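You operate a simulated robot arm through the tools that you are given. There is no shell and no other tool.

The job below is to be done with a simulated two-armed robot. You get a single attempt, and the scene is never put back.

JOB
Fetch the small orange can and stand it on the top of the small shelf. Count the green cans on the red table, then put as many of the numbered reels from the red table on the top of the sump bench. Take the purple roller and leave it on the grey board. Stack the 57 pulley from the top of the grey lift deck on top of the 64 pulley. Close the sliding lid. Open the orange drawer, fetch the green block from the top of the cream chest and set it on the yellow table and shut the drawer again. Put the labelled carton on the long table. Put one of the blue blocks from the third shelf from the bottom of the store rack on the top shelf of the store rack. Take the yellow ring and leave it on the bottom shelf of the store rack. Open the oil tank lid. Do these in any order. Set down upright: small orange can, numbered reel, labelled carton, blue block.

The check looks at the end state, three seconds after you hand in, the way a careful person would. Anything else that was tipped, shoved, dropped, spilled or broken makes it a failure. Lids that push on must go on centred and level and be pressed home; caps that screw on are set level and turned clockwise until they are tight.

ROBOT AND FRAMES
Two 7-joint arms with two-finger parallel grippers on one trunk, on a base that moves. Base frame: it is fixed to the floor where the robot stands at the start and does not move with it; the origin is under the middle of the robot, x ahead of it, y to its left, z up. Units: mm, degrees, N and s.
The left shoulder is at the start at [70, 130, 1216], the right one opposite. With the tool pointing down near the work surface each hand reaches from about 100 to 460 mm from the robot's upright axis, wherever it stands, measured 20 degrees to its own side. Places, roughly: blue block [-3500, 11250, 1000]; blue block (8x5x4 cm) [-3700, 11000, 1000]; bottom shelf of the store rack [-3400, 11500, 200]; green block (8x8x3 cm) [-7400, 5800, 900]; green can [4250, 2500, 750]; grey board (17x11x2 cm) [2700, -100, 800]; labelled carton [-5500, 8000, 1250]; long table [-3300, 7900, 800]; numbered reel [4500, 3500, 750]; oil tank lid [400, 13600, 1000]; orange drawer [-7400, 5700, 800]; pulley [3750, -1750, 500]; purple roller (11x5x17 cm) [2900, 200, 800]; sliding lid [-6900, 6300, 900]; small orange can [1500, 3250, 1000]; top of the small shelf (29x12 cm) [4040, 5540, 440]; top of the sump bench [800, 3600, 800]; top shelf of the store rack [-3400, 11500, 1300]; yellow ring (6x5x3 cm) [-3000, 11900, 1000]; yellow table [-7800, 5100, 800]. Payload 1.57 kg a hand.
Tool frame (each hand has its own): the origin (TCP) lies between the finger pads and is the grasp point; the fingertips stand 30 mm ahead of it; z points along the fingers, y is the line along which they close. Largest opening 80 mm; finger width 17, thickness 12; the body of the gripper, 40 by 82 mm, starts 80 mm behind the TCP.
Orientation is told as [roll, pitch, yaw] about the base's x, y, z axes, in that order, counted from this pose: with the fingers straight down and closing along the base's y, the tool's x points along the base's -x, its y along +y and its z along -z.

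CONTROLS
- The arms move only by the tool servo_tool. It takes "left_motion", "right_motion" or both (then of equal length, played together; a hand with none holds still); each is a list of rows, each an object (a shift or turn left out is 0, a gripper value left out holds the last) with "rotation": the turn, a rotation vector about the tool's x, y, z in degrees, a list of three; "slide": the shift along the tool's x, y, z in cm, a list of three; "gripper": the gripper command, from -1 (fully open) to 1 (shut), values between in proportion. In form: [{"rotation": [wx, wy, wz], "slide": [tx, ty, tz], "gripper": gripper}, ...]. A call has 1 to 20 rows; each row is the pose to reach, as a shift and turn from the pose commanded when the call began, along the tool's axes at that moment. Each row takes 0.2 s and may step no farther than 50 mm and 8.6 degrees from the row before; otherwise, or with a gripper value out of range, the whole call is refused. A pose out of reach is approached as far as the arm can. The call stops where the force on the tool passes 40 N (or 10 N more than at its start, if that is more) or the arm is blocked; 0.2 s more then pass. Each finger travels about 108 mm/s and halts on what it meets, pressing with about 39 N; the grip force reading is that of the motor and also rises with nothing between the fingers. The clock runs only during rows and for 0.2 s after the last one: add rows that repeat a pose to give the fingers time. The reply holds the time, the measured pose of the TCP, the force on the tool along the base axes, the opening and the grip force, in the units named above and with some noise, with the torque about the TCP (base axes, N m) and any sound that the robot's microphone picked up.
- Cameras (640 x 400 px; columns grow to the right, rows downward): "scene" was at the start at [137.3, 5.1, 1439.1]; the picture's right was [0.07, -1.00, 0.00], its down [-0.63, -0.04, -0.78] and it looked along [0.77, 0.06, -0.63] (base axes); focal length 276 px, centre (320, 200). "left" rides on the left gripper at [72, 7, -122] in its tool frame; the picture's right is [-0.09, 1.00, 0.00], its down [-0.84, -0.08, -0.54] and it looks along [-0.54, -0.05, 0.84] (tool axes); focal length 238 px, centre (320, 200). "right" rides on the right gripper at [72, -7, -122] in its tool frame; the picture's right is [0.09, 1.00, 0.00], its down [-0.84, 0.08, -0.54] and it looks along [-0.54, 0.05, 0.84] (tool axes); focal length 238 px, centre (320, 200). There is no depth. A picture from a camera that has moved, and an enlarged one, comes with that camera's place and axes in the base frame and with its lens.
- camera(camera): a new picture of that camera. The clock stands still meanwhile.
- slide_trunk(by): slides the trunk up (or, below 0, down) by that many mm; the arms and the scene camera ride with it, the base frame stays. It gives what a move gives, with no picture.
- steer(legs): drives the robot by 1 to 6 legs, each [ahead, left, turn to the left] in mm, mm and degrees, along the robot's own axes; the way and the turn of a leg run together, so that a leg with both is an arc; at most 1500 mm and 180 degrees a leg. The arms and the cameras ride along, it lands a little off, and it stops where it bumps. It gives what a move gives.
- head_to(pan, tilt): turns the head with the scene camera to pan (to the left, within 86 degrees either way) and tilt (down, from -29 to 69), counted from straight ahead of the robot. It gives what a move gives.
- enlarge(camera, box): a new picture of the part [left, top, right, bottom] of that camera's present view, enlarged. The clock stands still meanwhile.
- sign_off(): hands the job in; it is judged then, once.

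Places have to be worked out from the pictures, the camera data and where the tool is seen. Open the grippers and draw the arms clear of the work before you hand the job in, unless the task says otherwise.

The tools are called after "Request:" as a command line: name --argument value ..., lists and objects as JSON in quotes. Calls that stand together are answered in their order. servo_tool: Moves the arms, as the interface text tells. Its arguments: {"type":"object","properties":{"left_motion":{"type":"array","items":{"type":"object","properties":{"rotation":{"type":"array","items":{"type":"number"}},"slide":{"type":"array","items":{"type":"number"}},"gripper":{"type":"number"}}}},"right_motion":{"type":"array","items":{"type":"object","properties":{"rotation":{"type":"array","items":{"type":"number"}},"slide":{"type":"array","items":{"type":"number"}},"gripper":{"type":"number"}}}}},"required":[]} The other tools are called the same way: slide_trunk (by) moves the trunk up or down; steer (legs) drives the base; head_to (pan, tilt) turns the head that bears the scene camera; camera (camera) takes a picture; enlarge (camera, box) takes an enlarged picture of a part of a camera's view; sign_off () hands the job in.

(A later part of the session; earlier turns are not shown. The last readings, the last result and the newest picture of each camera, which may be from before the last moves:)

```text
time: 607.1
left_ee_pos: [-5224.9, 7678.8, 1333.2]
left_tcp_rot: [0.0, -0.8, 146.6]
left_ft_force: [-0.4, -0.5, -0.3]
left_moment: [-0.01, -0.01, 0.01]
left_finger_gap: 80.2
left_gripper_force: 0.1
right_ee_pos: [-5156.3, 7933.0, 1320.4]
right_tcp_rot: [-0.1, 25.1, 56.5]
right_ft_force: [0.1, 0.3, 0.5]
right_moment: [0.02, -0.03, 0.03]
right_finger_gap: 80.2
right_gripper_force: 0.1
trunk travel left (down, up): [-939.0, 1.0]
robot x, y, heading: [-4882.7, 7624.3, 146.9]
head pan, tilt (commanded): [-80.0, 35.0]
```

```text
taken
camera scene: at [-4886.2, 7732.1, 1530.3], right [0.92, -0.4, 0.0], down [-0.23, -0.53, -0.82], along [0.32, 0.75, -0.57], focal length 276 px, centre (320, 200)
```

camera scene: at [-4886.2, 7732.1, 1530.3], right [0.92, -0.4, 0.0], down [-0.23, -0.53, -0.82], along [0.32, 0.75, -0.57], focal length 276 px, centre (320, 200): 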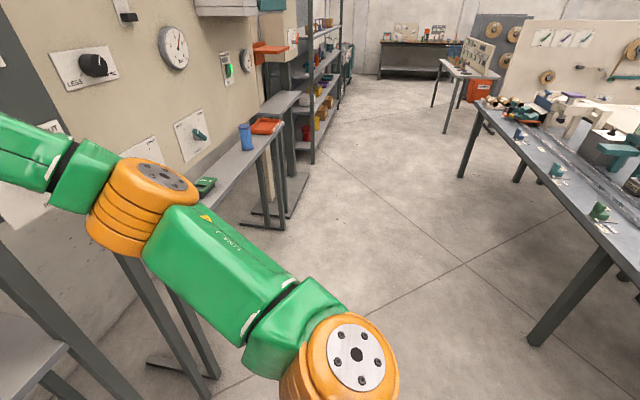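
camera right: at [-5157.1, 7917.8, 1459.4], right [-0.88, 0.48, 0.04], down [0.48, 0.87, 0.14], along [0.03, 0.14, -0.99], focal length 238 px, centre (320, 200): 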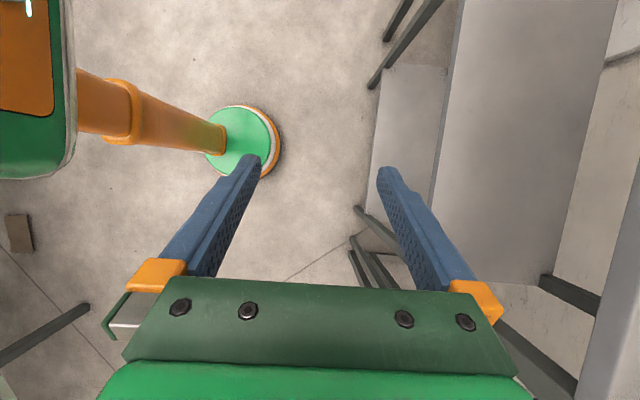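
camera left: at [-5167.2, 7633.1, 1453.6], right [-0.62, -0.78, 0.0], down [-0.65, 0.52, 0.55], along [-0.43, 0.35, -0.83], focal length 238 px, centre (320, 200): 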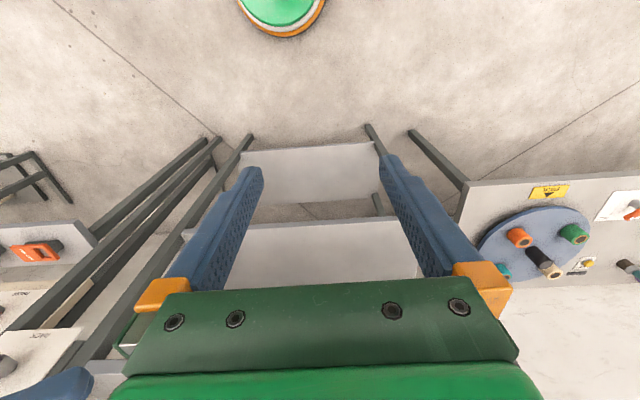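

The elbow sits at about (246 ahead, 250 right, z 1390), a bit close to the rack's right post on entry. I turn the base 10° right and turn the tool back 10° left so the elbow trails outside, then drive part of the way in.

Request:
steer --legs '[[0, 0, -10]]'

Request:
servo_tool --right_motion '[{"rotation": [2.1, 0, -4.53]}, {"rotation": [4.23, 0, -9.06]}, {"rotation": [4.23, 0, -9.06]}]'

Request:
steer --legs '[[225, 78, 0]]'

Request:
head_to --pan 0 --tilt 20

Request:
camera --camera "scene"

Request:
camera --camera "right"

```text
time: 608.2
left_ee_pos: [-5211.9, 7736.6, 1331.6]
left_tcp_rot: [-0.1, -0.8, 136.6]
left_ft_force: [0.1, -0.3, -1.0]
left_moment: [0.02, -0.02, 0.01]
left_finger_gap: 79.9
left_gripper_force: 0.1
right_ee_pos: [-5099.5, 7973.8, 1319.8]
right_tcp_rot: [0.0, 25.0, 46.6]
right_ft_force: [0.4, -0.2, 0.7]
right_moment: [-0.01, 0.02, -0.01]
right_finger_gap: 80.0
right_gripper_force: 0.1
trunk travel left (down, up): [-939.0, 1.0]
robot x, y, heading: [-4879.6, 7624.9, 136.3]
head pan, tilt (commanded): [-80.0, 35.0]
```

```text
time: 609.0
left_ee_pos: [-5209.7, 7737.5, 1331.9]
left_tcp_rot: [0.0, -0.8, 136.6]
left_ft_force: [0.0, -0.4, -0.1]
left_moment: [-0.02, 0.02, 0.01]
left_finger_gap: 80.0
left_gripper_force: 0.1
right_ee_pos: [-5098.0, 7976.2, 1319.0]
right_tcp_rot: [0.1, 25.1, 56.6]
right_ft_force: [-0.7, 1.0, -0.7]
right_moment: [0.02, 0.0, -0.01]
right_finger_gap: 80.1
right_gripper_force: 0.1
trunk travel left (down, up): [-939.0, 1.0]
robot x, y, heading: [-4881.5, 7625.0, 136.6]
head pan, tilt (commanded): [-80.0, 35.0]
```

```text
time: 610.8
left_ee_pos: [-5423.5, 7833.6, 1334.0]
left_tcp_rot: [0.0, -1.0, 136.7]
left_ft_force: [-0.2, 0.0, -0.4]
left_moment: [0.04, 0.07, 0.01]
left_finger_gap: 79.8
left_gripper_force: 0.1
right_ee_pos: [-5309.4, 8071.3, 1321.5]
right_tcp_rot: [0.1, 25.2, 56.8]
right_ft_force: [0.1, 0.3, 0.1]
right_moment: [0.02, 0.03, -0.03]
right_finger_gap: 80.0
right_gripper_force: 0.1
trunk travel left (down, up): [-939.0, 1.0]
robot x, y, heading: [-5099.6, 7722.7, 136.5]
head pan, tilt (commanded): [-80.0, 35.0]
```

```text
time: 612.3
left_ee_pos: [-5426.3, 7835.0, 1331.6]
left_tcp_rot: [0.0, -0.8, 136.7]
left_ft_force: [-0.2, 0.7, 0.2]
left_moment: [0.05, -0.01, 0.02]
left_finger_gap: 80.1
left_gripper_force: 0.0
right_ee_pos: [-5314.2, 8073.0, 1319.2]
right_tcp_rot: [0.0, 25.1, 56.7]
right_ft_force: [0.7, 0.3, -0.1]
right_moment: [0.0, -0.01, -0.02]
right_finger_gap: 79.8
right_gripper_force: 0.1
trunk travel left (down, up): [-939.0, 1.0]
robot x, y, heading: [-5098.0, 7721.7, 136.7]
head pan, tilt (commanded): [0.0, 20.0]
```

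```text
taken
camera scene: at [-5200.4, 7819.8, 1554.1], right [0.69, 0.73, 0.0], down [0.25, -0.23, -0.94], along [-0.68, 0.64, -0.34], focal length 276 px, centre (320, 200)
```

scene: 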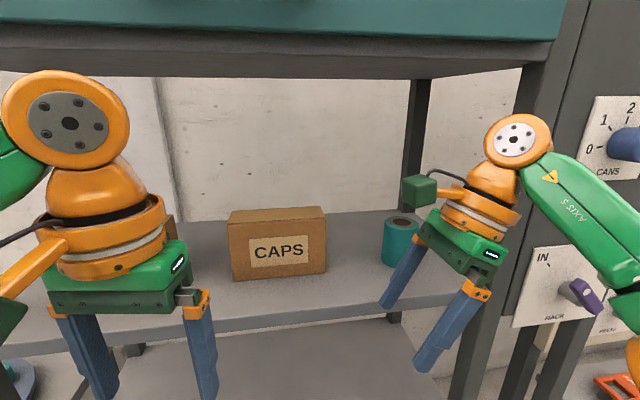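

```text
taken
camera right: at [-5316.7, 8058.4, 1459.6], right [-0.88, 0.48, 0.04], down [0.48, 0.87, 0.14], along [0.03, 0.14, -0.99], focal length 238 px, centre (320, 200)
```

right: 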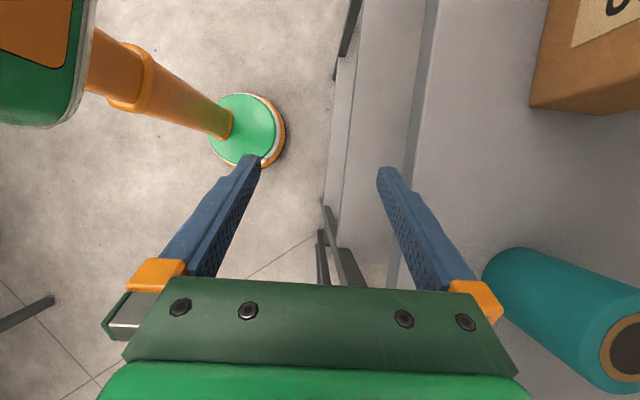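

The hand camera shows the clear gap between carton and teal can. Before going further I pull the left hand back 13 cm (it would otherwise enter the shelf), and fine-place the right hand 20 mm left and 4 mm up.

Request:
servo_tool --left_motion '[{"slide": [4, 0, 0]}, {"slide": [8, 0, 0]}, {"slide": [11, 1, 0]}, {"slide": [13, 2, 0]}, {"slide": [13, 2, 0]}]' --right_motion '[{"slide": [0.5, 0, 0.1]}, {"slide": [1, 0, 0.25]}, {"slide": [1.5, 0, 0.4]}, {"slide": [1.98, 0, 0.49]}, {"slide": [1.98, 0, 0.49]}]'

Request:
steer --legs '[[110, 19, 0]]'

Request:
camera --camera "right"

Request:
camera --camera "scene"

```text
time: 613.5
left_ee_pos: [-5347.2, 7730.3, 1331.3]
left_tcp_rot: [0.0, -0.8, 136.7]
left_ft_force: [1.0, 0.2, -0.4]
left_moment: [0.01, -0.03, 0.0]
left_finger_gap: 79.7
left_gripper_force: 0.0
right_ee_pos: [-5326.8, 8056.6, 1323.2]
right_tcp_rot: [-0.1, 25.1, 56.7]
right_ft_force: [0.4, 0.1, 0.5]
right_moment: [-0.02, 0.04, -0.01]
right_finger_gap: 80.1
right_gripper_force: 0.0
trunk travel left (down, up): [-939.0, 1.0]
robot x, y, heading: [-5099.0, 7724.7, 136.9]
head pan, tilt (commanded): [0.0, 20.0]
```

```text
time: 614.7
left_ee_pos: [-5434.2, 7788.8, 1332.1]
left_tcp_rot: [0.0, -1.2, 136.7]
left_ft_force: [0.5, -0.2, 0.7]
left_moment: [0.04, 0.05, -0.05]
left_finger_gap: 80.2
left_gripper_force: 0.1
right_ee_pos: [-5413.0, 8113.3, 1326.9]
right_tcp_rot: [0.4, 25.2, 57.0]
right_ft_force: [0.0, -1.0, 1.0]
right_moment: [0.04, 0.06, 0.02]
right_finger_gap: 80.1
right_gripper_force: 0.1
trunk travel left (down, up): [-939.0, 1.0]
robot x, y, heading: [-5191.3, 7783.1, 136.7]
head pan, tilt (commanded): [0.0, 20.0]
```

```text
taken
camera right: at [-5413.2, 8098.4, 1466.2], right [-0.88, 0.48, 0.05], down [0.48, 0.87, 0.14], along [0.03, 0.14, -0.99], focal length 238 px, centre (320, 200)
```

right: 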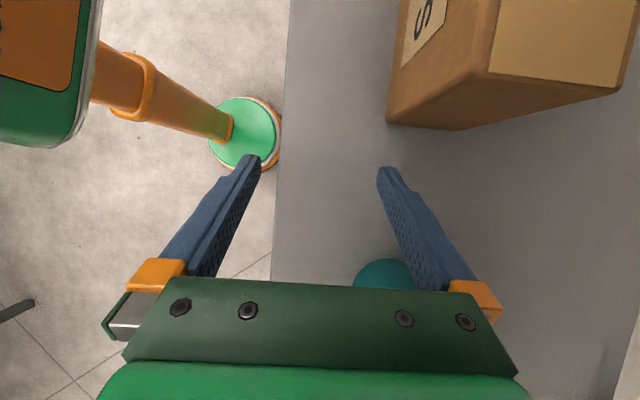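

```text
taken
camera scene: at [-5285.4, 7876.0, 1555.1], right [0.69, 0.73, 0.0], down [0.24, -0.23, -0.94], along [-0.69, 0.65, -0.34], focal length 276 px, centre (320, 200)
```

scene: 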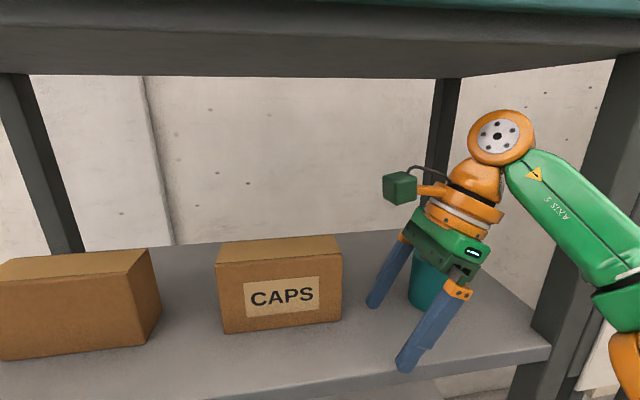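

Still clear on both sides; the carton's front face is about 47 mm ahead of the TCP. I drive the last 71 mm so the fingers straddle its depth beside its right end.

Request:
steer --legs '[[70, 12, 0]]'

Request:
camera --camera "right"

Request:
camera --camera "scene"

```text
time: 615.7
left_ee_pos: [-5491.5, 7828.7, 1332.9]
left_tcp_rot: [0.1, -1.3, 136.5]
left_ft_force: [1.1, -0.2, -0.2]
left_moment: [0.03, 0.05, 0.0]
left_finger_gap: 79.9
left_gripper_force: 0.0
right_ee_pos: [-5470.3, 8152.8, 1328.2]
right_tcp_rot: [0.5, 25.1, 56.8]
right_ft_force: [0.5, -0.6, 1.2]
right_moment: [0.04, 0.01, -0.05]
right_finger_gap: 80.1
right_gripper_force: 0.1
trunk travel left (down, up): [-939.0, 1.0]
robot x, y, heading: [-5252.2, 7825.6, 136.8]
head pan, tilt (commanded): [0.0, 20.0]
```

```text
taken
camera right: at [-5471.0, 8137.1, 1466.8], right [-0.88, 0.48, 0.05], down [0.48, 0.87, 0.14], along [0.02, 0.14, -0.99], focal length 238 px, centre (320, 200)
```

right: 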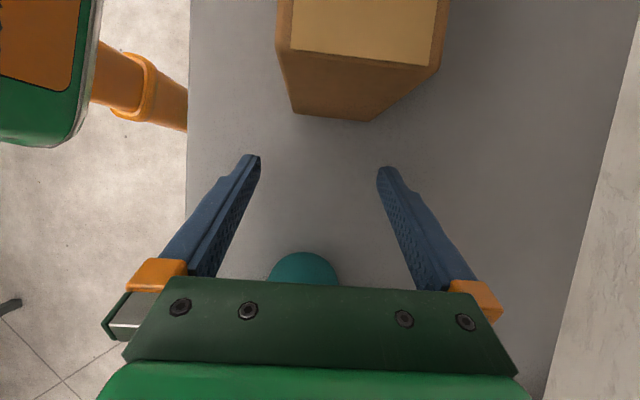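

```text
taken
camera scene: at [-5343.1, 7914.7, 1555.3], right [0.69, 0.73, 0.0], down [0.24, -0.23, -0.94], along [-0.69, 0.65, -0.33], focal length 276 px, centre (320, 200)
```

scene: 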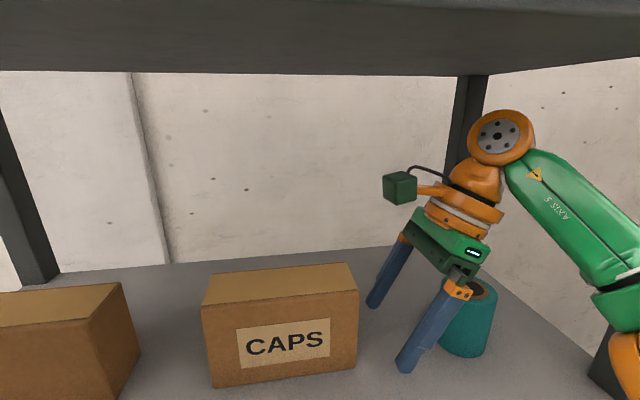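

The fingers straddle the carton's depth beyond its right end. I shift 5 mm forward and 5 mm up, then slide left over its faces in two stages.

Request:
servo_tool --right_motion '[{"slide": [0.21, 0.5, -0.45]}, {"slide": [2.5, 0.5, 0.6]}, {"slide": [4.74, 0.5, 1.66]}, {"slide": [4.74, 0.5, 1.66]}]'

Request:
camera --camera "right"

Request:
camera --camera "scene"

```text
time: 616.7
left_ee_pos: [-5501.5, 7833.8, 1331.0]
left_tcp_rot: [0.1, -0.6, 136.6]
left_ft_force: [-0.2, 0.2, 0.6]
left_moment: [0.03, -0.08, 0.0]
left_finger_gap: 80.2
left_gripper_force: 0.1
right_ee_pos: [-5511.9, 8120.5, 1328.3]
right_tcp_rot: [-0.1, 25.1, 56.7]
right_ft_force: [0.2, 0.7, 0.3]
right_moment: [-0.02, -0.01, 0.02]
right_finger_gap: 80.0
right_gripper_force: 0.0
trunk travel left (down, up): [-939.0, 1.0]
robot x, y, heading: [-5246.9, 7824.1, 136.9]
head pan, tilt (commanded): [0.0, 20.0]
```

```text
taken
camera right: at [-5513.2, 8105.4, 1468.1], right [-0.88, 0.48, 0.04], down [0.48, 0.87, 0.14], along [0.03, 0.14, -0.99], focal length 238 px, centre (320, 200)
```

right: 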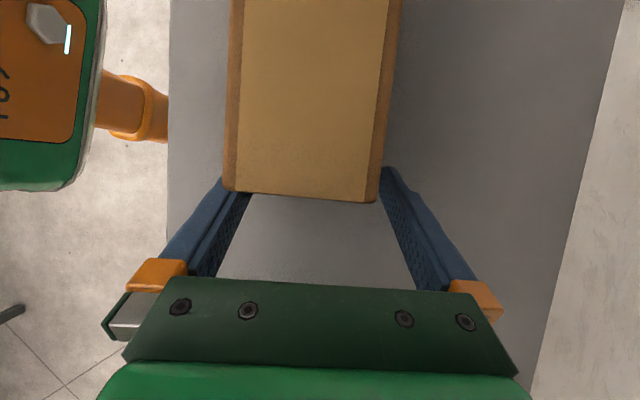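

```text
taken
camera scene: at [-5354.7, 7922.6, 1553.9], right [0.69, 0.73, 0.0], down [0.25, -0.24, -0.94], along [-0.68, 0.64, -0.34], focal length 276 px, centre (320, 200)
```

scene: 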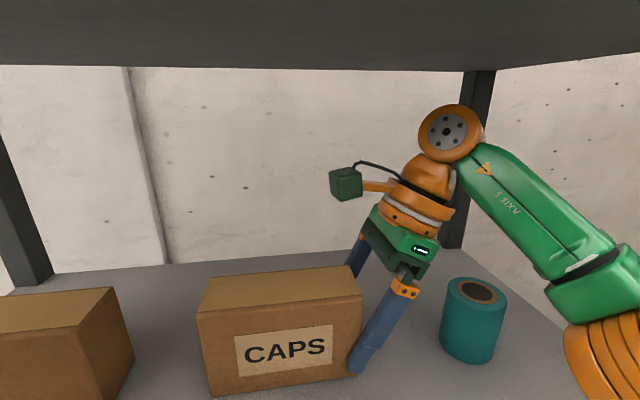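

The carton's end is between the fingers, about 5 mm toward the front one. I shift back 5 mm and slide another 55 mm left.

Request:
servo_tool --right_motion '[{"slide": [0, -0.5, 0]}, {"slide": [2.5, -0.5, 1.16]}, {"slide": [4.98, -0.5, 2.32]}, {"slide": [4.98, -0.5, 2.32]}]'

Request:
camera --camera "right"

Request:
camera --camera "scene"

```text
time: 617.7
left_ee_pos: [-5499.9, 7832.1, 1331.2]
left_tcp_rot: [0.0, -0.8, 136.7]
left_ft_force: [0.6, 0.7, 1.1]
left_moment: [-0.03, 0.01, -0.03]
left_finger_gap: 80.2
left_gripper_force: 0.1
right_ee_pos: [-5535.8, 8070.1, 1328.5]
right_tcp_rot: [0.1, 25.1, 56.7]
right_ft_force: [-0.2, 1.0, -1.0]
right_moment: [0.0, -0.02, 0.02]
right_finger_gap: 79.7
right_gripper_force: 0.0
trunk travel left (down, up): [-939.0, 1.0]
robot x, y, heading: [-5249.6, 7828.7, 136.7]
head pan, tilt (commanded): [0.0, 20.0]
```

```text
taken
camera right: at [-5537.2, 8055.5, 1469.1], right [-0.88, 0.48, 0.04], down [0.48, 0.87, 0.14], along [0.03, 0.14, -0.99], focal length 238 px, centre (320, 200)
```

right: 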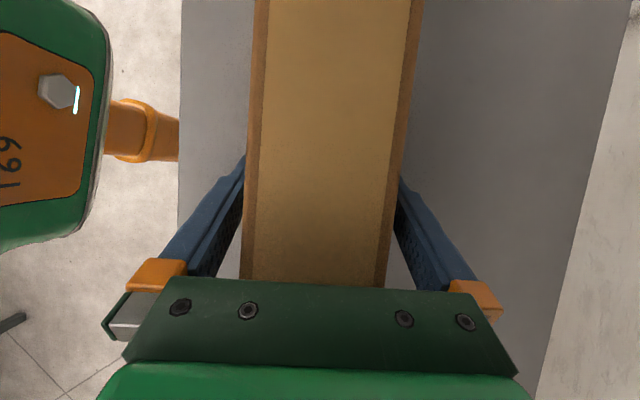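

```text
taken
camera scene: at [-5352.6, 7921.4, 1554.1], right [0.69, 0.73, 0.0], down [0.25, -0.23, -0.94], along [-0.68, 0.64, -0.34], focal length 276 px, centre (320, 200)
```

scene: 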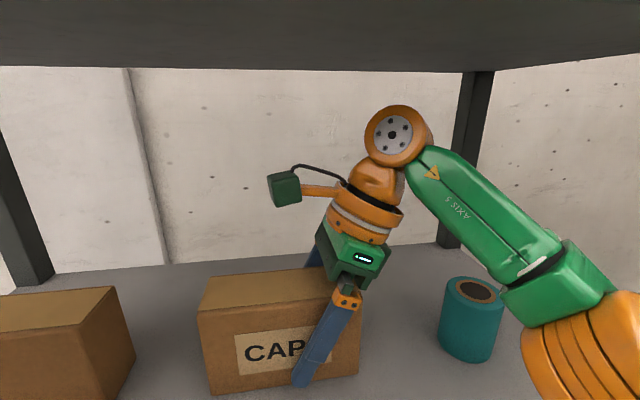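

The carton is centred between the fingers. I close on it and lift 6 mm.

Request:
servo_tool --right_motion '[{"slide": [0, 0, 0], "gripper": 1}, {"slide": [0, 0, 0], "gripper": 1}, {"slide": [0, 0, 0], "gripper": 1}, {"slide": [0, 0, 0], "gripper": 1}, {"slide": [0.25, 0, -0.54], "gripper": 1}, {"slide": [0.25, 0, -0.54], "gripper": 1}]'

Request:
camera --camera "right"

Request:
enlarge --camera "scene" --box '[180, 240, 420, 400]'

```text
time: 619.1
left_ee_pos: [-5501.9, 7832.6, 1330.2]
left_tcp_rot: [0.0, -0.9, 136.7]
left_ft_force: [0.5, -0.3, -0.6]
left_moment: [0.04, 0.01, 0.02]
left_finger_gap: 80.0
left_gripper_force: 0.0
right_ee_pos: [-5535.9, 8070.4, 1334.3]
right_tcp_rot: [-0.1, 25.1, 56.7]
right_ft_force: [-0.2, 0.9, -2.1]
right_moment: [0.06, -0.01, -0.04]
right_finger_gap: 59.8
right_gripper_force: 39.3
trunk travel left (down, up): [-939.0, 1.0]
robot x, y, heading: [-5253.1, 7822.3, 136.8]
head pan, tilt (commanded): [0.0, 20.0]
```

```text
taken
camera right: at [-5538.2, 8055.8, 1474.6], right [-0.88, 0.48, 0.04], down [0.48, 0.87, 0.14], along [0.03, 0.14, -0.99], focal length 238 px, centre (320, 200)
```

right: 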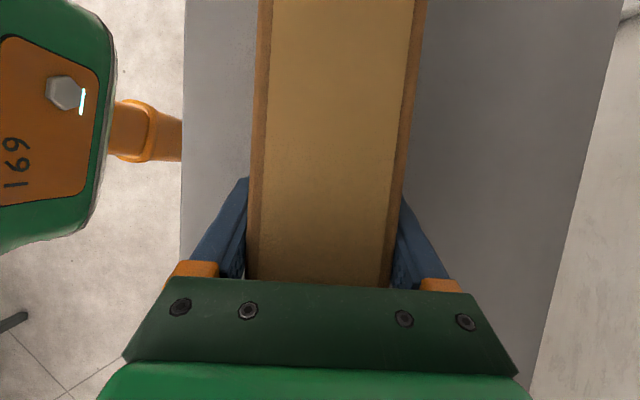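

```text
2.50 times, centred on (300, 320) of scene
camera zoom: at [-5353.5, 7921.6, 1554.0], right [0.69, 0.73, 0.0], down [0.25, -0.23, -0.94], along [-0.68, 0.64, -0.34], focal length 690 px, centre (370, -100)
```

zoom: 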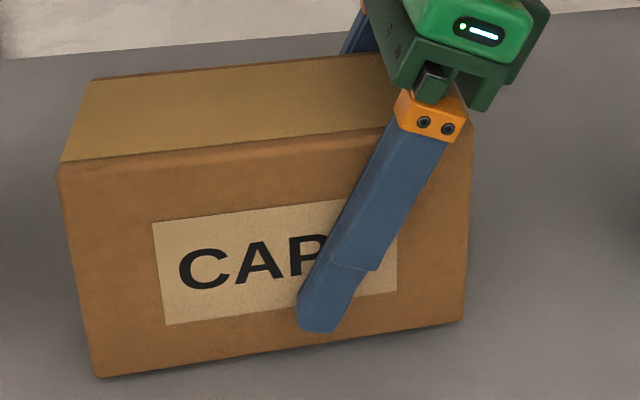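

The carton is gripped (60 mm) and 6 mm clear of the shelf. I back straight out along the shelf normal.

Request:
steer --legs '[[-345, -61, 0]]'

Request:
camera --camera "scene"

Request:
camera --camera "right"

```text
time: 621.4
left_ee_pos: [-5210.0, 7641.8, 1331.0]
left_tcp_rot: [0.0, -0.6, 136.7]
left_ft_force: [-1.5, -0.3, 0.4]
left_moment: [-0.01, -0.06, 0.02]
left_finger_gap: 79.8
left_gripper_force: 0.0
right_ee_pos: [-5245.2, 7880.1, 1334.0]
right_tcp_rot: [-0.1, 25.1, 56.6]
right_ft_force: [0.3, 0.5, -3.1]
right_moment: [0.04, -0.05, 0.03]
right_finger_gap: 59.9
right_gripper_force: 38.5
trunk travel left (down, up): [-939.0, 1.0]
robot x, y, heading: [-4959.3, 7631.8, 137.0]
head pan, tilt (commanded): [0.0, 20.0]
```

```text
taken
camera scene: at [-5063.1, 7731.2, 1553.6], right [0.69, 0.73, 0.0], down [0.25, -0.24, -0.94], along [-0.68, 0.64, -0.35], focal length 276 px, centre (320, 200)
```

scene: 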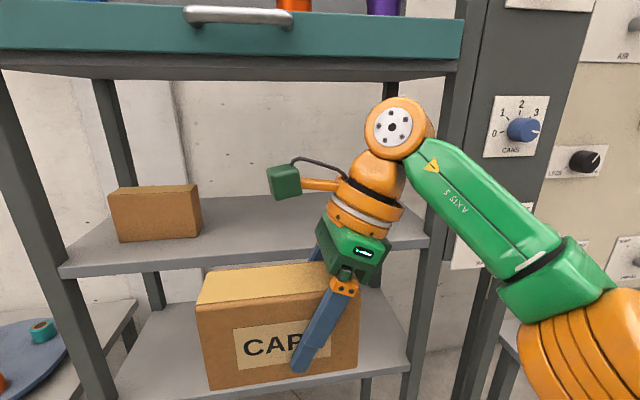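

```text
taken
camera right: at [-5247.6, 7865.4, 1473.5], right [-0.88, 0.48, 0.04], down [0.48, 0.87, 0.14], along [0.03, 0.14, -0.99], focal length 238 px, centre (320, 200)
```

right: 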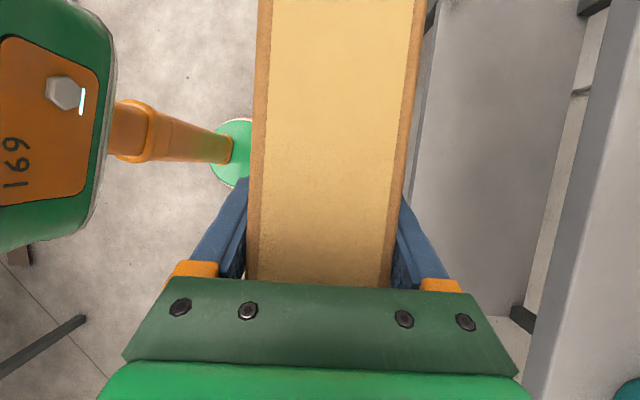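

The carton is out, everything else on the shelf undisturbed. I back off a little more and turn round toward the long table behind me.

Request:
steer --legs '[[-200, 0, 0], [0, 0, -85], [0, 0, -85]]'

Request:
head_to --pan 0 --tilt 30

Request:
camera --camera "scene"

Request:
head_to --pan 45 --tilt 25

Request:
camera --camera "scene"

```text
time: 630.3
left_ee_pos: [-4561.5, 7527.8, 1330.5]
left_tcp_rot: [0.1, -0.8, -33.2]
left_ft_force: [0.4, 0.8, 0.0]
left_moment: [-0.01, 0.02, 0.02]
left_finger_gap: 80.1
left_gripper_force: 0.2
right_ee_pos: [-4484.7, 7301.2, 1335.2]
right_tcp_rot: [0.0, 25.2, -113.4]
right_ft_force: [0.7, 0.3, -2.7]
right_moment: [-0.07, 0.01, 0.01]
right_finger_gap: 59.8
right_gripper_force: 39.0
trunk travel left (down, up): [-939.0, 1.0]
robot x, y, heading: [-4811.1, 7494.5, -33.2]
head pan, tilt (commanded): [0.0, 20.0]
```

```text
time: 631.0
left_ee_pos: [-4561.1, 7528.0, 1330.3]
left_tcp_rot: [0.0, -0.7, -33.3]
left_ft_force: [-0.3, 0.7, 0.1]
left_moment: [-0.03, -0.02, -0.01]
left_finger_gap: 80.0
left_gripper_force: 0.0
right_ee_pos: [-4484.4, 7300.2, 1334.7]
right_tcp_rot: [-0.1, 25.1, -113.3]
right_ft_force: [0.0, -1.4, -2.3]
right_moment: [-0.05, 0.05, 0.02]
right_finger_gap: 60.1
right_gripper_force: 39.5
trunk travel left (down, up): [-939.0, 1.0]
robot x, y, heading: [-4810.3, 7495.6, -33.1]
head pan, tilt (commanded): [0.0, 30.0]
```

```text
taken
camera scene: at [-4690.3, 7415.6, 1538.0], right [-0.55, -0.84, 0.0], down [-0.42, 0.27, -0.87], along [0.72, -0.47, -0.5], focal length 276 px, centre (320, 200)
```

scene: 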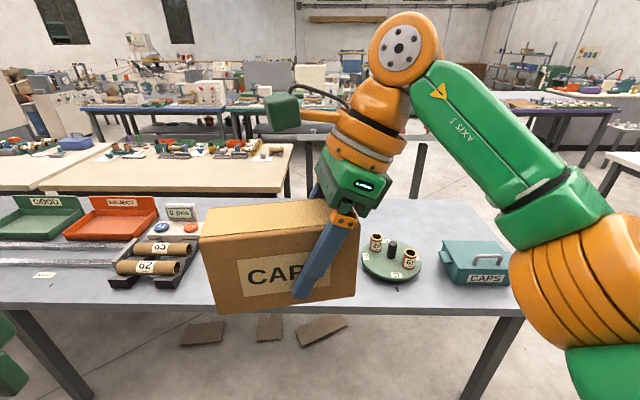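

```text
time: 632.1
left_ee_pos: [-4562.2, 7528.3, 1330.1]
left_tcp_rot: [0.1, -0.9, -33.4]
left_ft_force: [0.1, 0.2, -0.4]
left_moment: [-0.03, -0.03, -0.01]
left_finger_gap: 80.0
left_gripper_force: 0.1
right_ee_pos: [-4485.9, 7301.7, 1333.8]
right_tcp_rot: [0.0, 25.1, -113.3]
right_ft_force: [0.2, 0.5, -3.2]
right_moment: [-0.04, 0.02, 0.02]
right_finger_gap: 59.9
right_gripper_force: 39.0
trunk travel left (down, up): [-939.0, 1.0]
robot x, y, heading: [-4809.2, 7494.4, -33.2]
head pan, tilt (commanded): [45.0, 25.0]
```

```text
taken
camera scene: at [-4675.9, 7483.7, 1546.0], right [0.2, -0.98, 0.0], down [-0.41, -0.09, -0.91], along [0.89, 0.18, -0.42], focal length 276 px, centre (320, 200)
```

scene: 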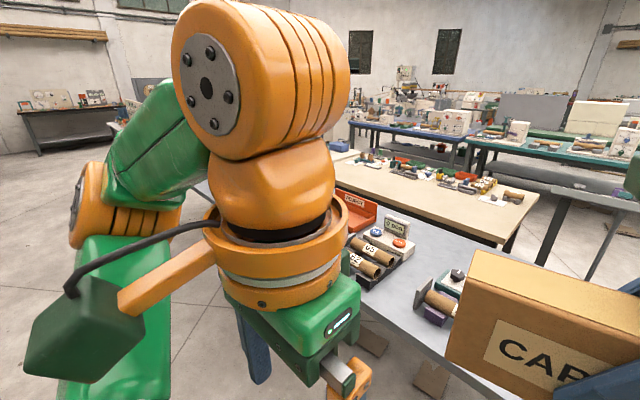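

The long table is right in front. The carton hides part of it, so I use the left-hand camera to look for a free spot.

Request:
camera --camera "left"

Request:
head_to --pan -30 --tilt 35

Request:
camera --camera "scene"

```text
taken
camera left: at [-4620.2, 7575.2, 1452.2], right [0.62, 0.78, 0.0], down [0.65, -0.52, 0.55], along [0.43, -0.34, -0.83], focal length 238 px, centre (320, 200)
```

left: 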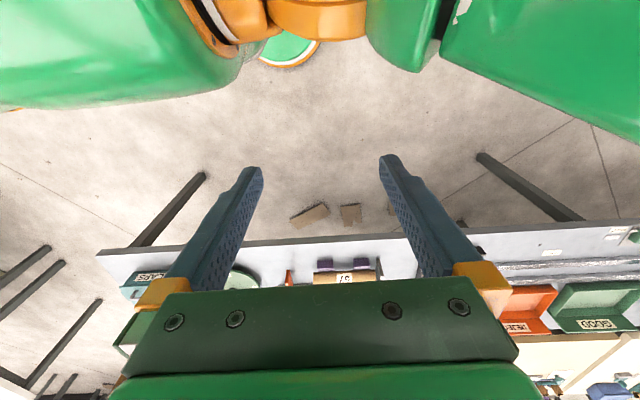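

```text
time: 633.6
left_ee_pos: [-4562.1, 7528.1, 1330.8]
left_tcp_rot: [-0.1, -0.8, -33.2]
left_ft_force: [-0.6, -0.3, -0.1]
left_moment: [0.01, -0.02, 0.02]
left_finger_gap: 80.0
left_gripper_force: 0.1
right_ee_pos: [-4485.2, 7300.2, 1335.0]
right_tcp_rot: [-0.1, 25.0, -113.3]
right_ft_force: [0.1, 0.1, -3.4]
right_moment: [-0.05, 0.01, 0.0]
right_finger_gap: 59.6
right_gripper_force: 38.5
trunk travel left (down, up): [-939.0, 1.0]
robot x, y, heading: [-4809.6, 7489.6, -33.1]
head pan, tilt (commanded): [-30.0, 35.0]
```

```text
taken
camera scene: at [-4726.3, 7386.4, 1530.2], right [-0.89, -0.45, 0.0], down [-0.26, 0.51, -0.82], along [0.37, -0.73, -0.57], focal length 276 px, centre (320, 200)
```

scene: 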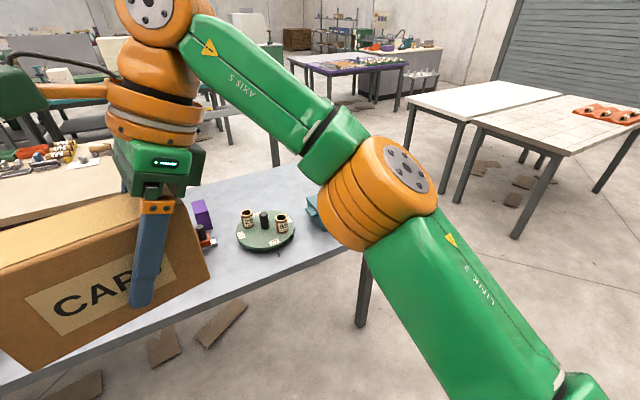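

The space here is crowded. The table's far (NE) end looked emptier earlier, so I move 2 m left along the table and look.

Request:
steer --legs '[[0, 1450, 0], [0, 600, 0]]'

Request:
head_to --pan 30 --tilt 30

Request:
camera --camera "scene"

Request:
head_to --pan 0 --tilt 30

Request:
camera --camera "scene"

```text
time: 643.8
left_ee_pos: [-3426.3, 9242.2, 1330.8]
left_tcp_rot: [0.1, -0.8, -33.6]
left_ft_force: [-0.7, 1.1, -0.5]
left_moment: [0.01, 0.0, -0.02]
left_finger_gap: 79.8
left_gripper_force: 0.1
right_ee_pos: [-3352.3, 9015.9, 1334.1]
right_tcp_rot: [0.0, 25.2, -113.7]
right_ft_force: [0.0, 0.1, -3.0]
right_moment: [-0.08, 0.0, -0.01]
right_finger_gap: 60.0
right_gripper_force: 38.4
trunk travel left (down, up): [-939.0, 1.0]
robot x, y, heading: [-3674.4, 9212.6, -33.6]
head pan, tilt (commanded): [-30.0, 35.0]
```

```text
time: 645.1
left_ee_pos: [-3424.4, 9244.4, 1330.3]
left_tcp_rot: [0.0, -0.8, -33.7]
left_ft_force: [-0.3, 0.1, -0.5]
left_moment: [0.01, 0.02, 0.0]
left_finger_gap: 80.4
left_gripper_force: 0.0
right_ee_pos: [-3351.2, 9016.4, 1334.3]
right_tcp_rot: [-0.1, 25.1, -113.5]
right_ft_force: [0.5, -0.2, -2.8]
right_moment: [-0.05, 0.03, 0.01]
right_finger_gap: 59.6
right_gripper_force: 39.2
trunk travel left (down, up): [-939.0, 1.0]
robot x, y, heading: [-3673.1, 9209.9, -33.4]
head pan, tilt (commanded): [30.0, 30.0]
```

```text
taken
camera scene: at [-3539.4, 9177.4, 1538.0], right [-0.06, -1.0, 0.0], down [-0.5, 0.03, -0.87], along [0.86, -0.05, -0.5], focal length 276 px, centre (320, 200)
```

scene: 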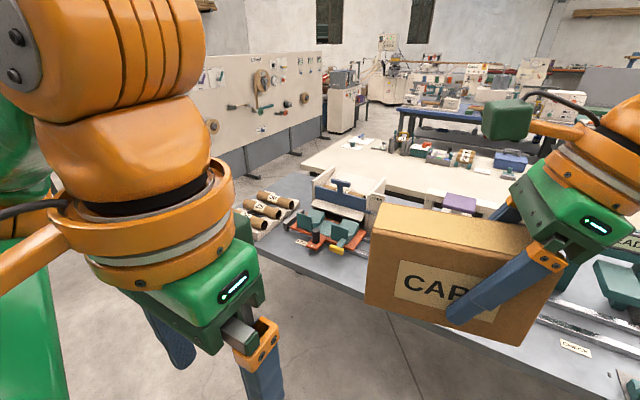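

```text
time: 646.1
left_ee_pos: [-3425.1, 9245.5, 1330.4]
left_tcp_rot: [0.0, -0.8, -33.8]
left_ft_force: [-1.2, -0.2, 1.4]
left_moment: [-0.02, 0.03, 0.0]
left_finger_gap: 80.1
left_gripper_force: 0.0
right_ee_pos: [-3348.3, 9017.3, 1333.7]
right_tcp_rot: [-0.1, 25.1, -113.7]
right_ft_force: [0.2, -0.2, -2.1]
right_moment: [-0.09, 0.04, 0.0]
right_finger_gap: 60.1
right_gripper_force: 38.8
trunk travel left (down, up): [-939.0, 1.0]
robot x, y, heading: [-3672.7, 9212.5, -33.5]
head pan, tilt (commanded): [0.0, 30.0]
```

```text
taken
camera scene: at [-3554.1, 9133.5, 1538.0], right [-0.55, -0.83, 0.0], down [-0.42, 0.28, -0.87], along [0.72, -0.48, -0.5], focal length 276 px, centre (320, 200)
```

scene: 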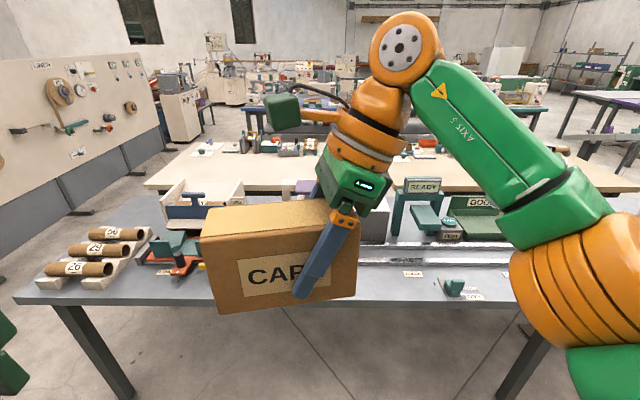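

Here a wider strip (about 160 mm) seems free between the table's front edge and the rails. I check it with the left-hand camera.

Request:
camera --camera "left"

Request:
enlarge --camera "left" --box '[100, 190, 460, 310]'

```text
taken
camera left: at [-3482.8, 9292.8, 1452.1], right [0.63, 0.78, 0.0], down [0.65, -0.52, 0.55], along [0.43, -0.35, -0.83], focal length 238 px, centre (320, 200)
```

left: 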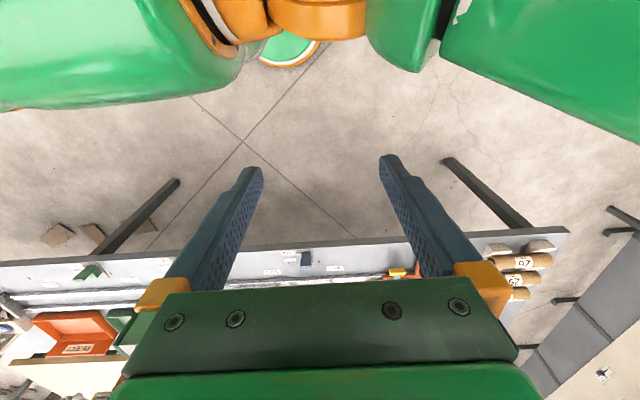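

```text
1.78 times, centred on (280, 250) of left
camera zoom: at [-3482.8, 9292.8, 1452.1], right [0.63, 0.78, 0.0], down [0.65, -0.52, 0.55], along [0.43, -0.35, -0.83], focal length 424 px, centre (391, 111)
```

zoom: 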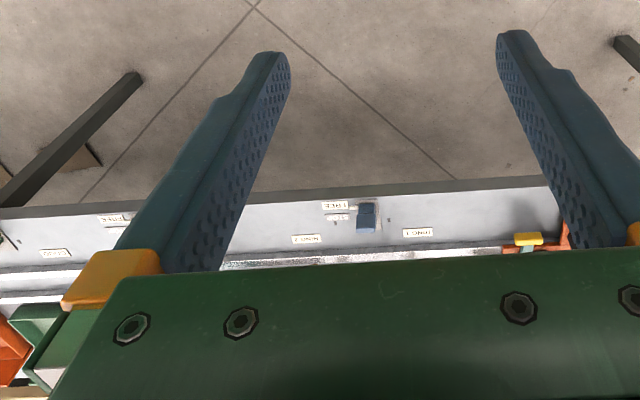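

The strip here carries small plates and a knob. Back at the other end there was a clear pocket (about 230×160 mm) between the turntable and roller 57, so I return there and square the carton to the table.

Request:
servo_tool --right_motion '[{"rotation": [-2.1, 0, 4.53]}, {"rotation": [-4.23, 0, 9.06]}, {"rotation": [-4.23, 0, 9.06]}]'

Request:
steer --legs '[[0, -1450, 0], [0, -640, 0]]'

Request:
camera --camera "scene"

Request:
camera --camera "left"

```text
time: 646.9
left_ee_pos: [-3424.5, 9245.7, 1329.5]
left_tcp_rot: [0.0, -0.8, -33.7]
left_ft_force: [0.2, -0.5, -0.2]
left_moment: [-0.01, 0.03, -0.01]
left_finger_gap: 80.1
left_gripper_force: 0.1
right_ee_pos: [-3349.8, 9018.0, 1333.4]
right_tcp_rot: [0.0, 25.2, -123.7]
right_ft_force: [-0.1, -0.3, -2.6]
right_moment: [-0.03, 0.05, -0.01]
right_finger_gap: 59.7
right_gripper_force: 39.0
trunk travel left (down, up): [-939.0, 1.0]
robot x, y, heading: [-3673.1, 9213.5, -33.5]
head pan, tilt (commanded): [0.0, 30.0]
```

```text
time: 657.3
left_ee_pos: [-4575.5, 7484.5, 1331.2]
left_tcp_rot: [-0.2, -0.8, -32.9]
left_ft_force: [-0.2, -0.3, 0.6]
left_moment: [-0.02, 0.02, 0.0]
left_finger_gap: 80.0
left_gripper_force: 0.1
right_ee_pos: [-4496.5, 7258.0, 1334.9]
right_tcp_rot: [-0.2, 25.0, -122.8]
right_ft_force: [-0.2, 0.0, -3.7]
right_moment: [-0.02, 0.07, -0.02]
right_finger_gap: 59.7
right_gripper_force: 39.4
trunk travel left (down, up): [-939.0, 1.0]
robot x, y, heading: [-4826.5, 7451.2, -32.9]
head pan, tilt (commanded): [0.0, 30.0]
```

```text
taken
camera scene: at [-4703.4, 7371.3, 1538.0], right [-0.54, -0.84, 0.0], down [-0.42, 0.27, -0.87], along [0.73, -0.47, -0.5], focal length 276 px, centre (320, 200)
```

scene: 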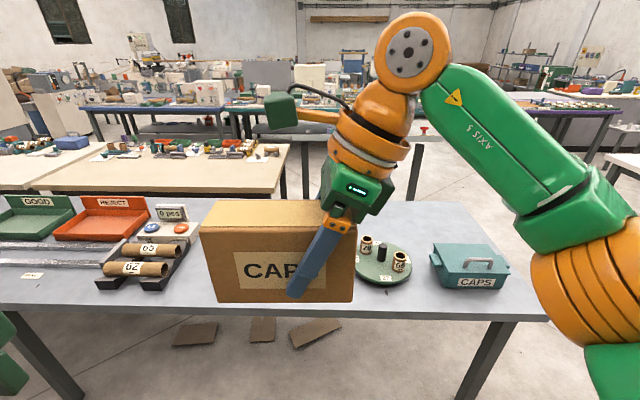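

```text
taken
camera left: at [-4634.3, 7531.5, 1451.8], right [0.62, 0.79, 0.0], down [0.66, -0.51, 0.55], along [0.43, -0.34, -0.83], focal length 238 px, centre (320, 200)
```

left: 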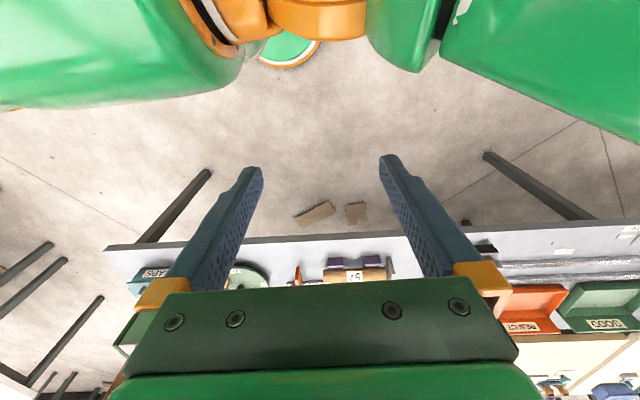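

The pocket is clear: centre about 742 mm ahead and 25 mm left. I drive 345 mm forward and lower the trunk 400 mm, then check with the cameras.

Request:
steer --legs '[[345, 0, 0]]'

Request:
slide_trunk --by -380

Request:
camera --camera "scene"

Request:
camera --camera "right"

Request:
camera --camera "left"

```text
time: 659.6
left_ee_pos: [-4288.5, 7297.3, 1330.7]
left_tcp_rot: [0.0, -1.0, -33.0]
left_ft_force: [0.8, 0.0, -0.4]
left_moment: [0.02, 0.0, 0.0]
left_finger_gap: 80.2
left_gripper_force: 0.1
right_ee_pos: [-4210.9, 7070.3, 1336.4]
right_tcp_rot: [0.1, 25.1, -122.9]
right_ft_force: [-1.4, 0.9, -2.0]
right_moment: [-0.05, 0.02, -0.05]
right_finger_gap: 59.8
right_gripper_force: 39.4
trunk travel left (down, up): [-939.0, 1.0]
robot x, y, heading: [-4535.3, 7259.1, -32.8]
head pan, tilt (commanded): [0.0, 30.0]
```

```text
time: 663.2
left_ee_pos: [-4287.1, 7296.1, 951.5]
left_tcp_rot: [0.0, -0.9, -33.0]
left_ft_force: [0.5, 0.8, 0.4]
left_moment: [0.03, 0.03, -0.01]
left_finger_gap: 80.0
left_gripper_force: 0.1
right_ee_pos: [-4209.5, 7067.8, 954.6]
right_tcp_rot: [-0.1, 25.1, -122.9]
right_ft_force: [-0.8, 0.1, -3.0]
right_moment: [-0.02, 0.02, 0.0]
right_finger_gap: 59.7
right_gripper_force: 38.8
trunk travel left (down, up): [-559.0, 381.0]
robot x, y, heading: [-4538.4, 7255.6, -32.8]
head pan, tilt (commanded): [0.0, 30.0]
```

```text
taken
camera scene: at [-4414.7, 7181.2, 1158.0], right [-0.54, -0.84, 0.0], down [-0.42, 0.27, -0.87], along [0.73, -0.47, -0.5], focal length 276 px, centre (320, 200)
```

scene: 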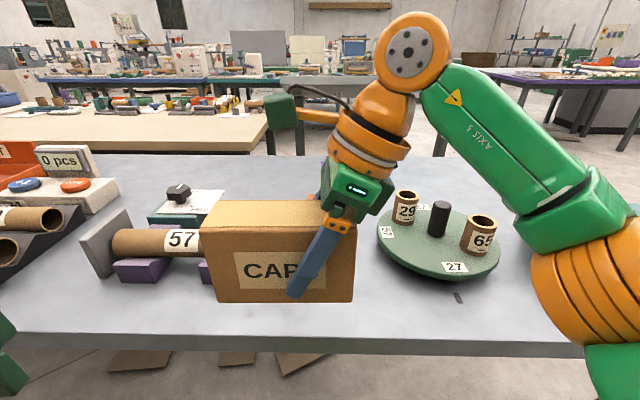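

```text
taken
camera right: at [-4206.6, 7082.0, 1094.5], right [0.88, -0.47, 0.04], down [-0.47, -0.87, 0.14], along [-0.03, -0.14, -0.99], focal length 238 px, centre (320, 200)
```

right: 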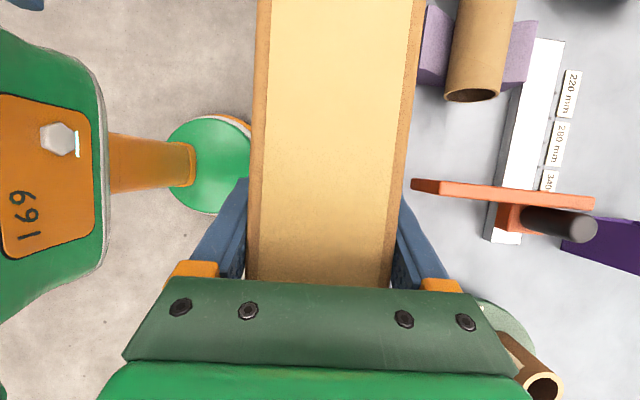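

```text
taken
camera left: at [-4345.2, 7341.4, 1072.2], right [0.62, 0.78, 0.0], down [0.65, -0.52, 0.55], along [0.43, -0.34, -0.83], focal length 238 px, centre (320, 200)
```

left: 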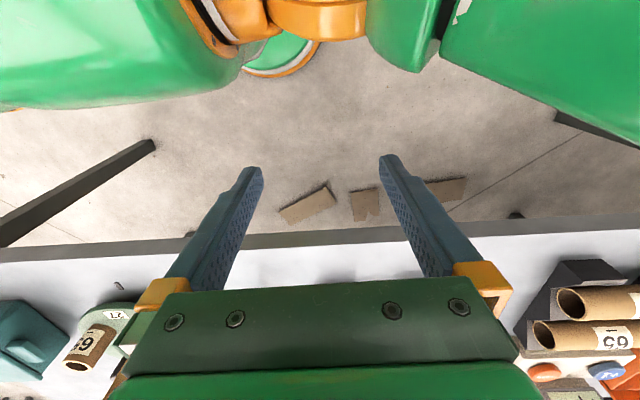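

The hand camera shows the carton over the table's front edge with the orange gauge part 70 mm beyond. I move 14 mm further in and lower 50 mm.

Request:
servo_tool --right_motion '[{"slide": [0, 1.4, 0]}, {"slide": [-0.85, 1.4, 1.81]}, {"slide": [-1.69, 1.4, 3.62]}, {"slide": [-2.11, 1.4, 4.53]}, {"slide": [-2.11, 1.4, 4.53]}]'

Request:
camera --camera "right"

Request:
camera --camera "scene"

```text
time: 664.5
left_ee_pos: [-4287.2, 7295.0, 951.6]
left_tcp_rot: [0.0, -0.8, -33.1]
left_ft_force: [0.2, -0.6, 0.2]
left_moment: [0.0, -0.03, 0.04]
left_finger_gap: 79.9
left_gripper_force: 0.0
right_ee_pos: [-4197.5, 7059.2, 904.4]
right_tcp_rot: [-0.2, 25.1, -123.0]
right_ft_force: [0.3, 0.5, -3.2]
right_moment: [-0.03, 0.03, -0.03]
right_finger_gap: 59.7
right_gripper_force: 38.9
trunk travel left (down, up): [-559.0, 381.0]
robot x, y, heading: [-4533.2, 7261.8, -32.9]
head pan, tilt (commanded): [0.0, 30.0]
```

```text
taken
camera right: at [-4194.5, 7074.3, 1044.0], right [0.88, -0.47, 0.04], down [-0.47, -0.87, 0.14], along [-0.03, -0.14, -0.99], focal length 238 px, centre (320, 200)
```

right: 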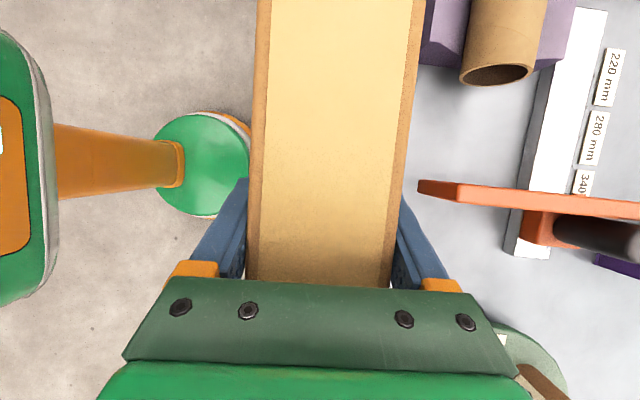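

```text
taken
camera scene: at [-4414.7, 7181.2, 1158.0], right [-0.54, -0.84, 0.0], down [-0.42, 0.27, -0.87], along [0.73, -0.47, -0.5], focal length 276 px, centre (320, 200)
```

scene: 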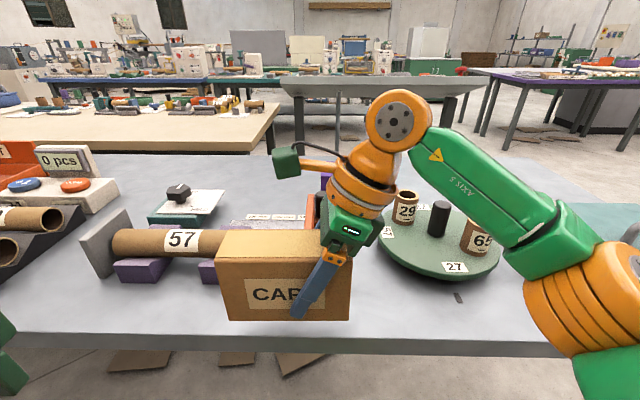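

The carton may be close to the front edge, so I shift it 55 mm left (between the orange part and the V-block) and 20 mm further in, then look.

Request:
servo_tool --right_motion '[{"slide": [2.5, 0, 1.16]}, {"slide": [4.98, 0, 2.32]}, {"slide": [4.98, 1.0, 2.32]}, {"slide": [4.98, 2.0, 2.32]}, {"slide": [4.98, 2.0, 2.32]}]'

Request:
camera --camera "right"

Request:
enlarge --camera "scene" --box '[160, 180, 400, 360]'

```text
time: 665.6
left_ee_pos: [-4286.3, 7295.2, 951.6]
left_tcp_rot: [0.0, -0.8, -33.0]
left_ft_force: [-0.3, 0.2, -0.2]
left_moment: [-0.01, 0.0, 0.0]
left_finger_gap: 80.2
left_gripper_force: 0.1
right_ee_pos: [-4148.5, 7095.5, 904.6]
right_tcp_rot: [0.0, 25.1, -123.0]
right_ft_force: [-0.3, 0.7, -3.6]
right_moment: [-0.05, 0.05, 0.01]
right_finger_gap: 59.9
right_gripper_force: 39.1
trunk travel left (down, up): [-559.0, 381.0]
robot x, y, heading: [-4534.2, 7257.3, -33.2]
head pan, tilt (commanded): [0.0, 30.0]
```

```text
taken
camera right: at [-4147.9, 7109.9, 1045.0], right [0.88, -0.47, 0.04], down [-0.47, -0.87, 0.14], along [-0.03, -0.14, -0.99], focal length 238 px, centre (320, 200)
```

right: 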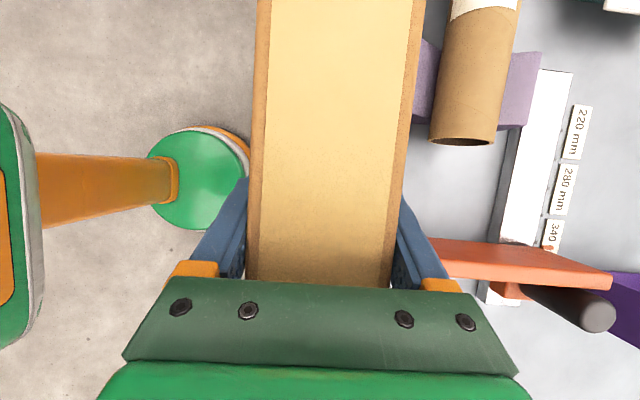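

```text
2.22 times, centred on (280, 270) of scene
camera zoom: at [-4414.7, 7181.1, 1158.0], right [-0.54, -0.84, 0.0], down [-0.42, 0.27, -0.87], along [0.73, -0.47, -0.5], focal length 614 px, centre (409, 44)
```

zoom: 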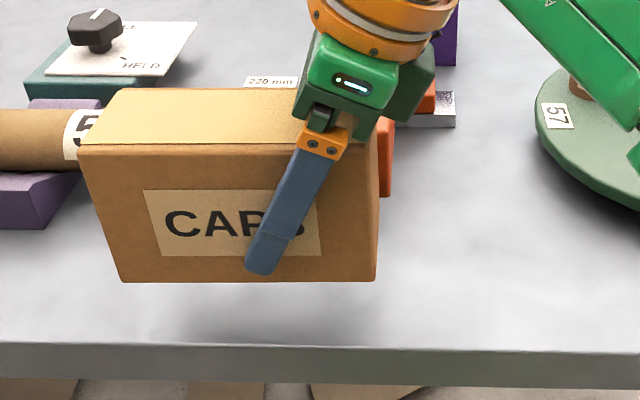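

There is room to move another 10 mm in; I do that and lower gently until contact.

Request:
servo_tool --right_motion '[{"slide": [0, 1.0, 0]}, {"slide": [-0.42, 1.0, 0.91]}, {"slide": [-0.68, 1.0, 1.45]}, {"slide": [-0.68, 1.0, 1.45]}]'

Request:
enlarge --camera "scene" --box '[160, 180, 400, 360]'

```text
time: 666.6
left_ee_pos: [-4287.9, 7295.5, 950.4]
left_tcp_rot: [0.0, -0.8, -33.0]
left_ft_force: [0.0, -1.2, -0.1]
left_moment: [-0.01, -0.03, 0.0]
left_finger_gap: 80.1
left_gripper_force: 0.0
right_ee_pos: [-4141.0, 7090.9, 888.7]
right_tcp_rot: [0.0, 25.1, -123.0]
right_ft_force: [-0.1, 0.1, -2.6]
right_moment: [-0.05, 0.01, 0.0]
right_finger_gap: 59.7
right_gripper_force: 38.3
right hand out of reach, approached as far as the arm can: row 1
trunk travel left (down, up): [-559.0, 381.0]
robot x, y, heading: [-4536.0, 7261.2, -33.0]
head pan, tilt (commanded): [0.0, 30.0]
```

```text
2.22 times, centred on (280, 270) of scene
camera zoom: at [-4414.6, 7181.4, 1158.0], right [-0.54, -0.84, 0.0], down [-0.42, 0.27, -0.87], along [0.73, -0.47, -0.5], focal length 614 px, centre (409, 44)
```

zoom: 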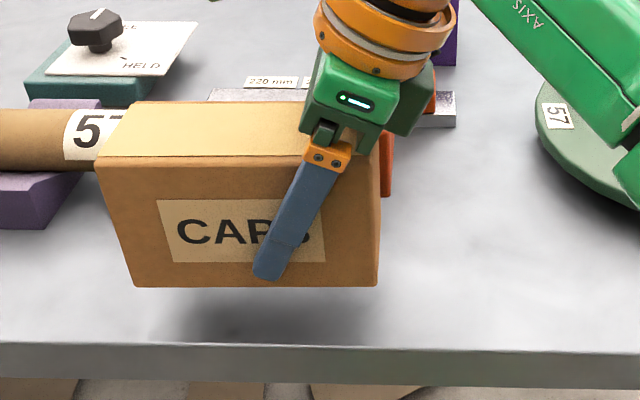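

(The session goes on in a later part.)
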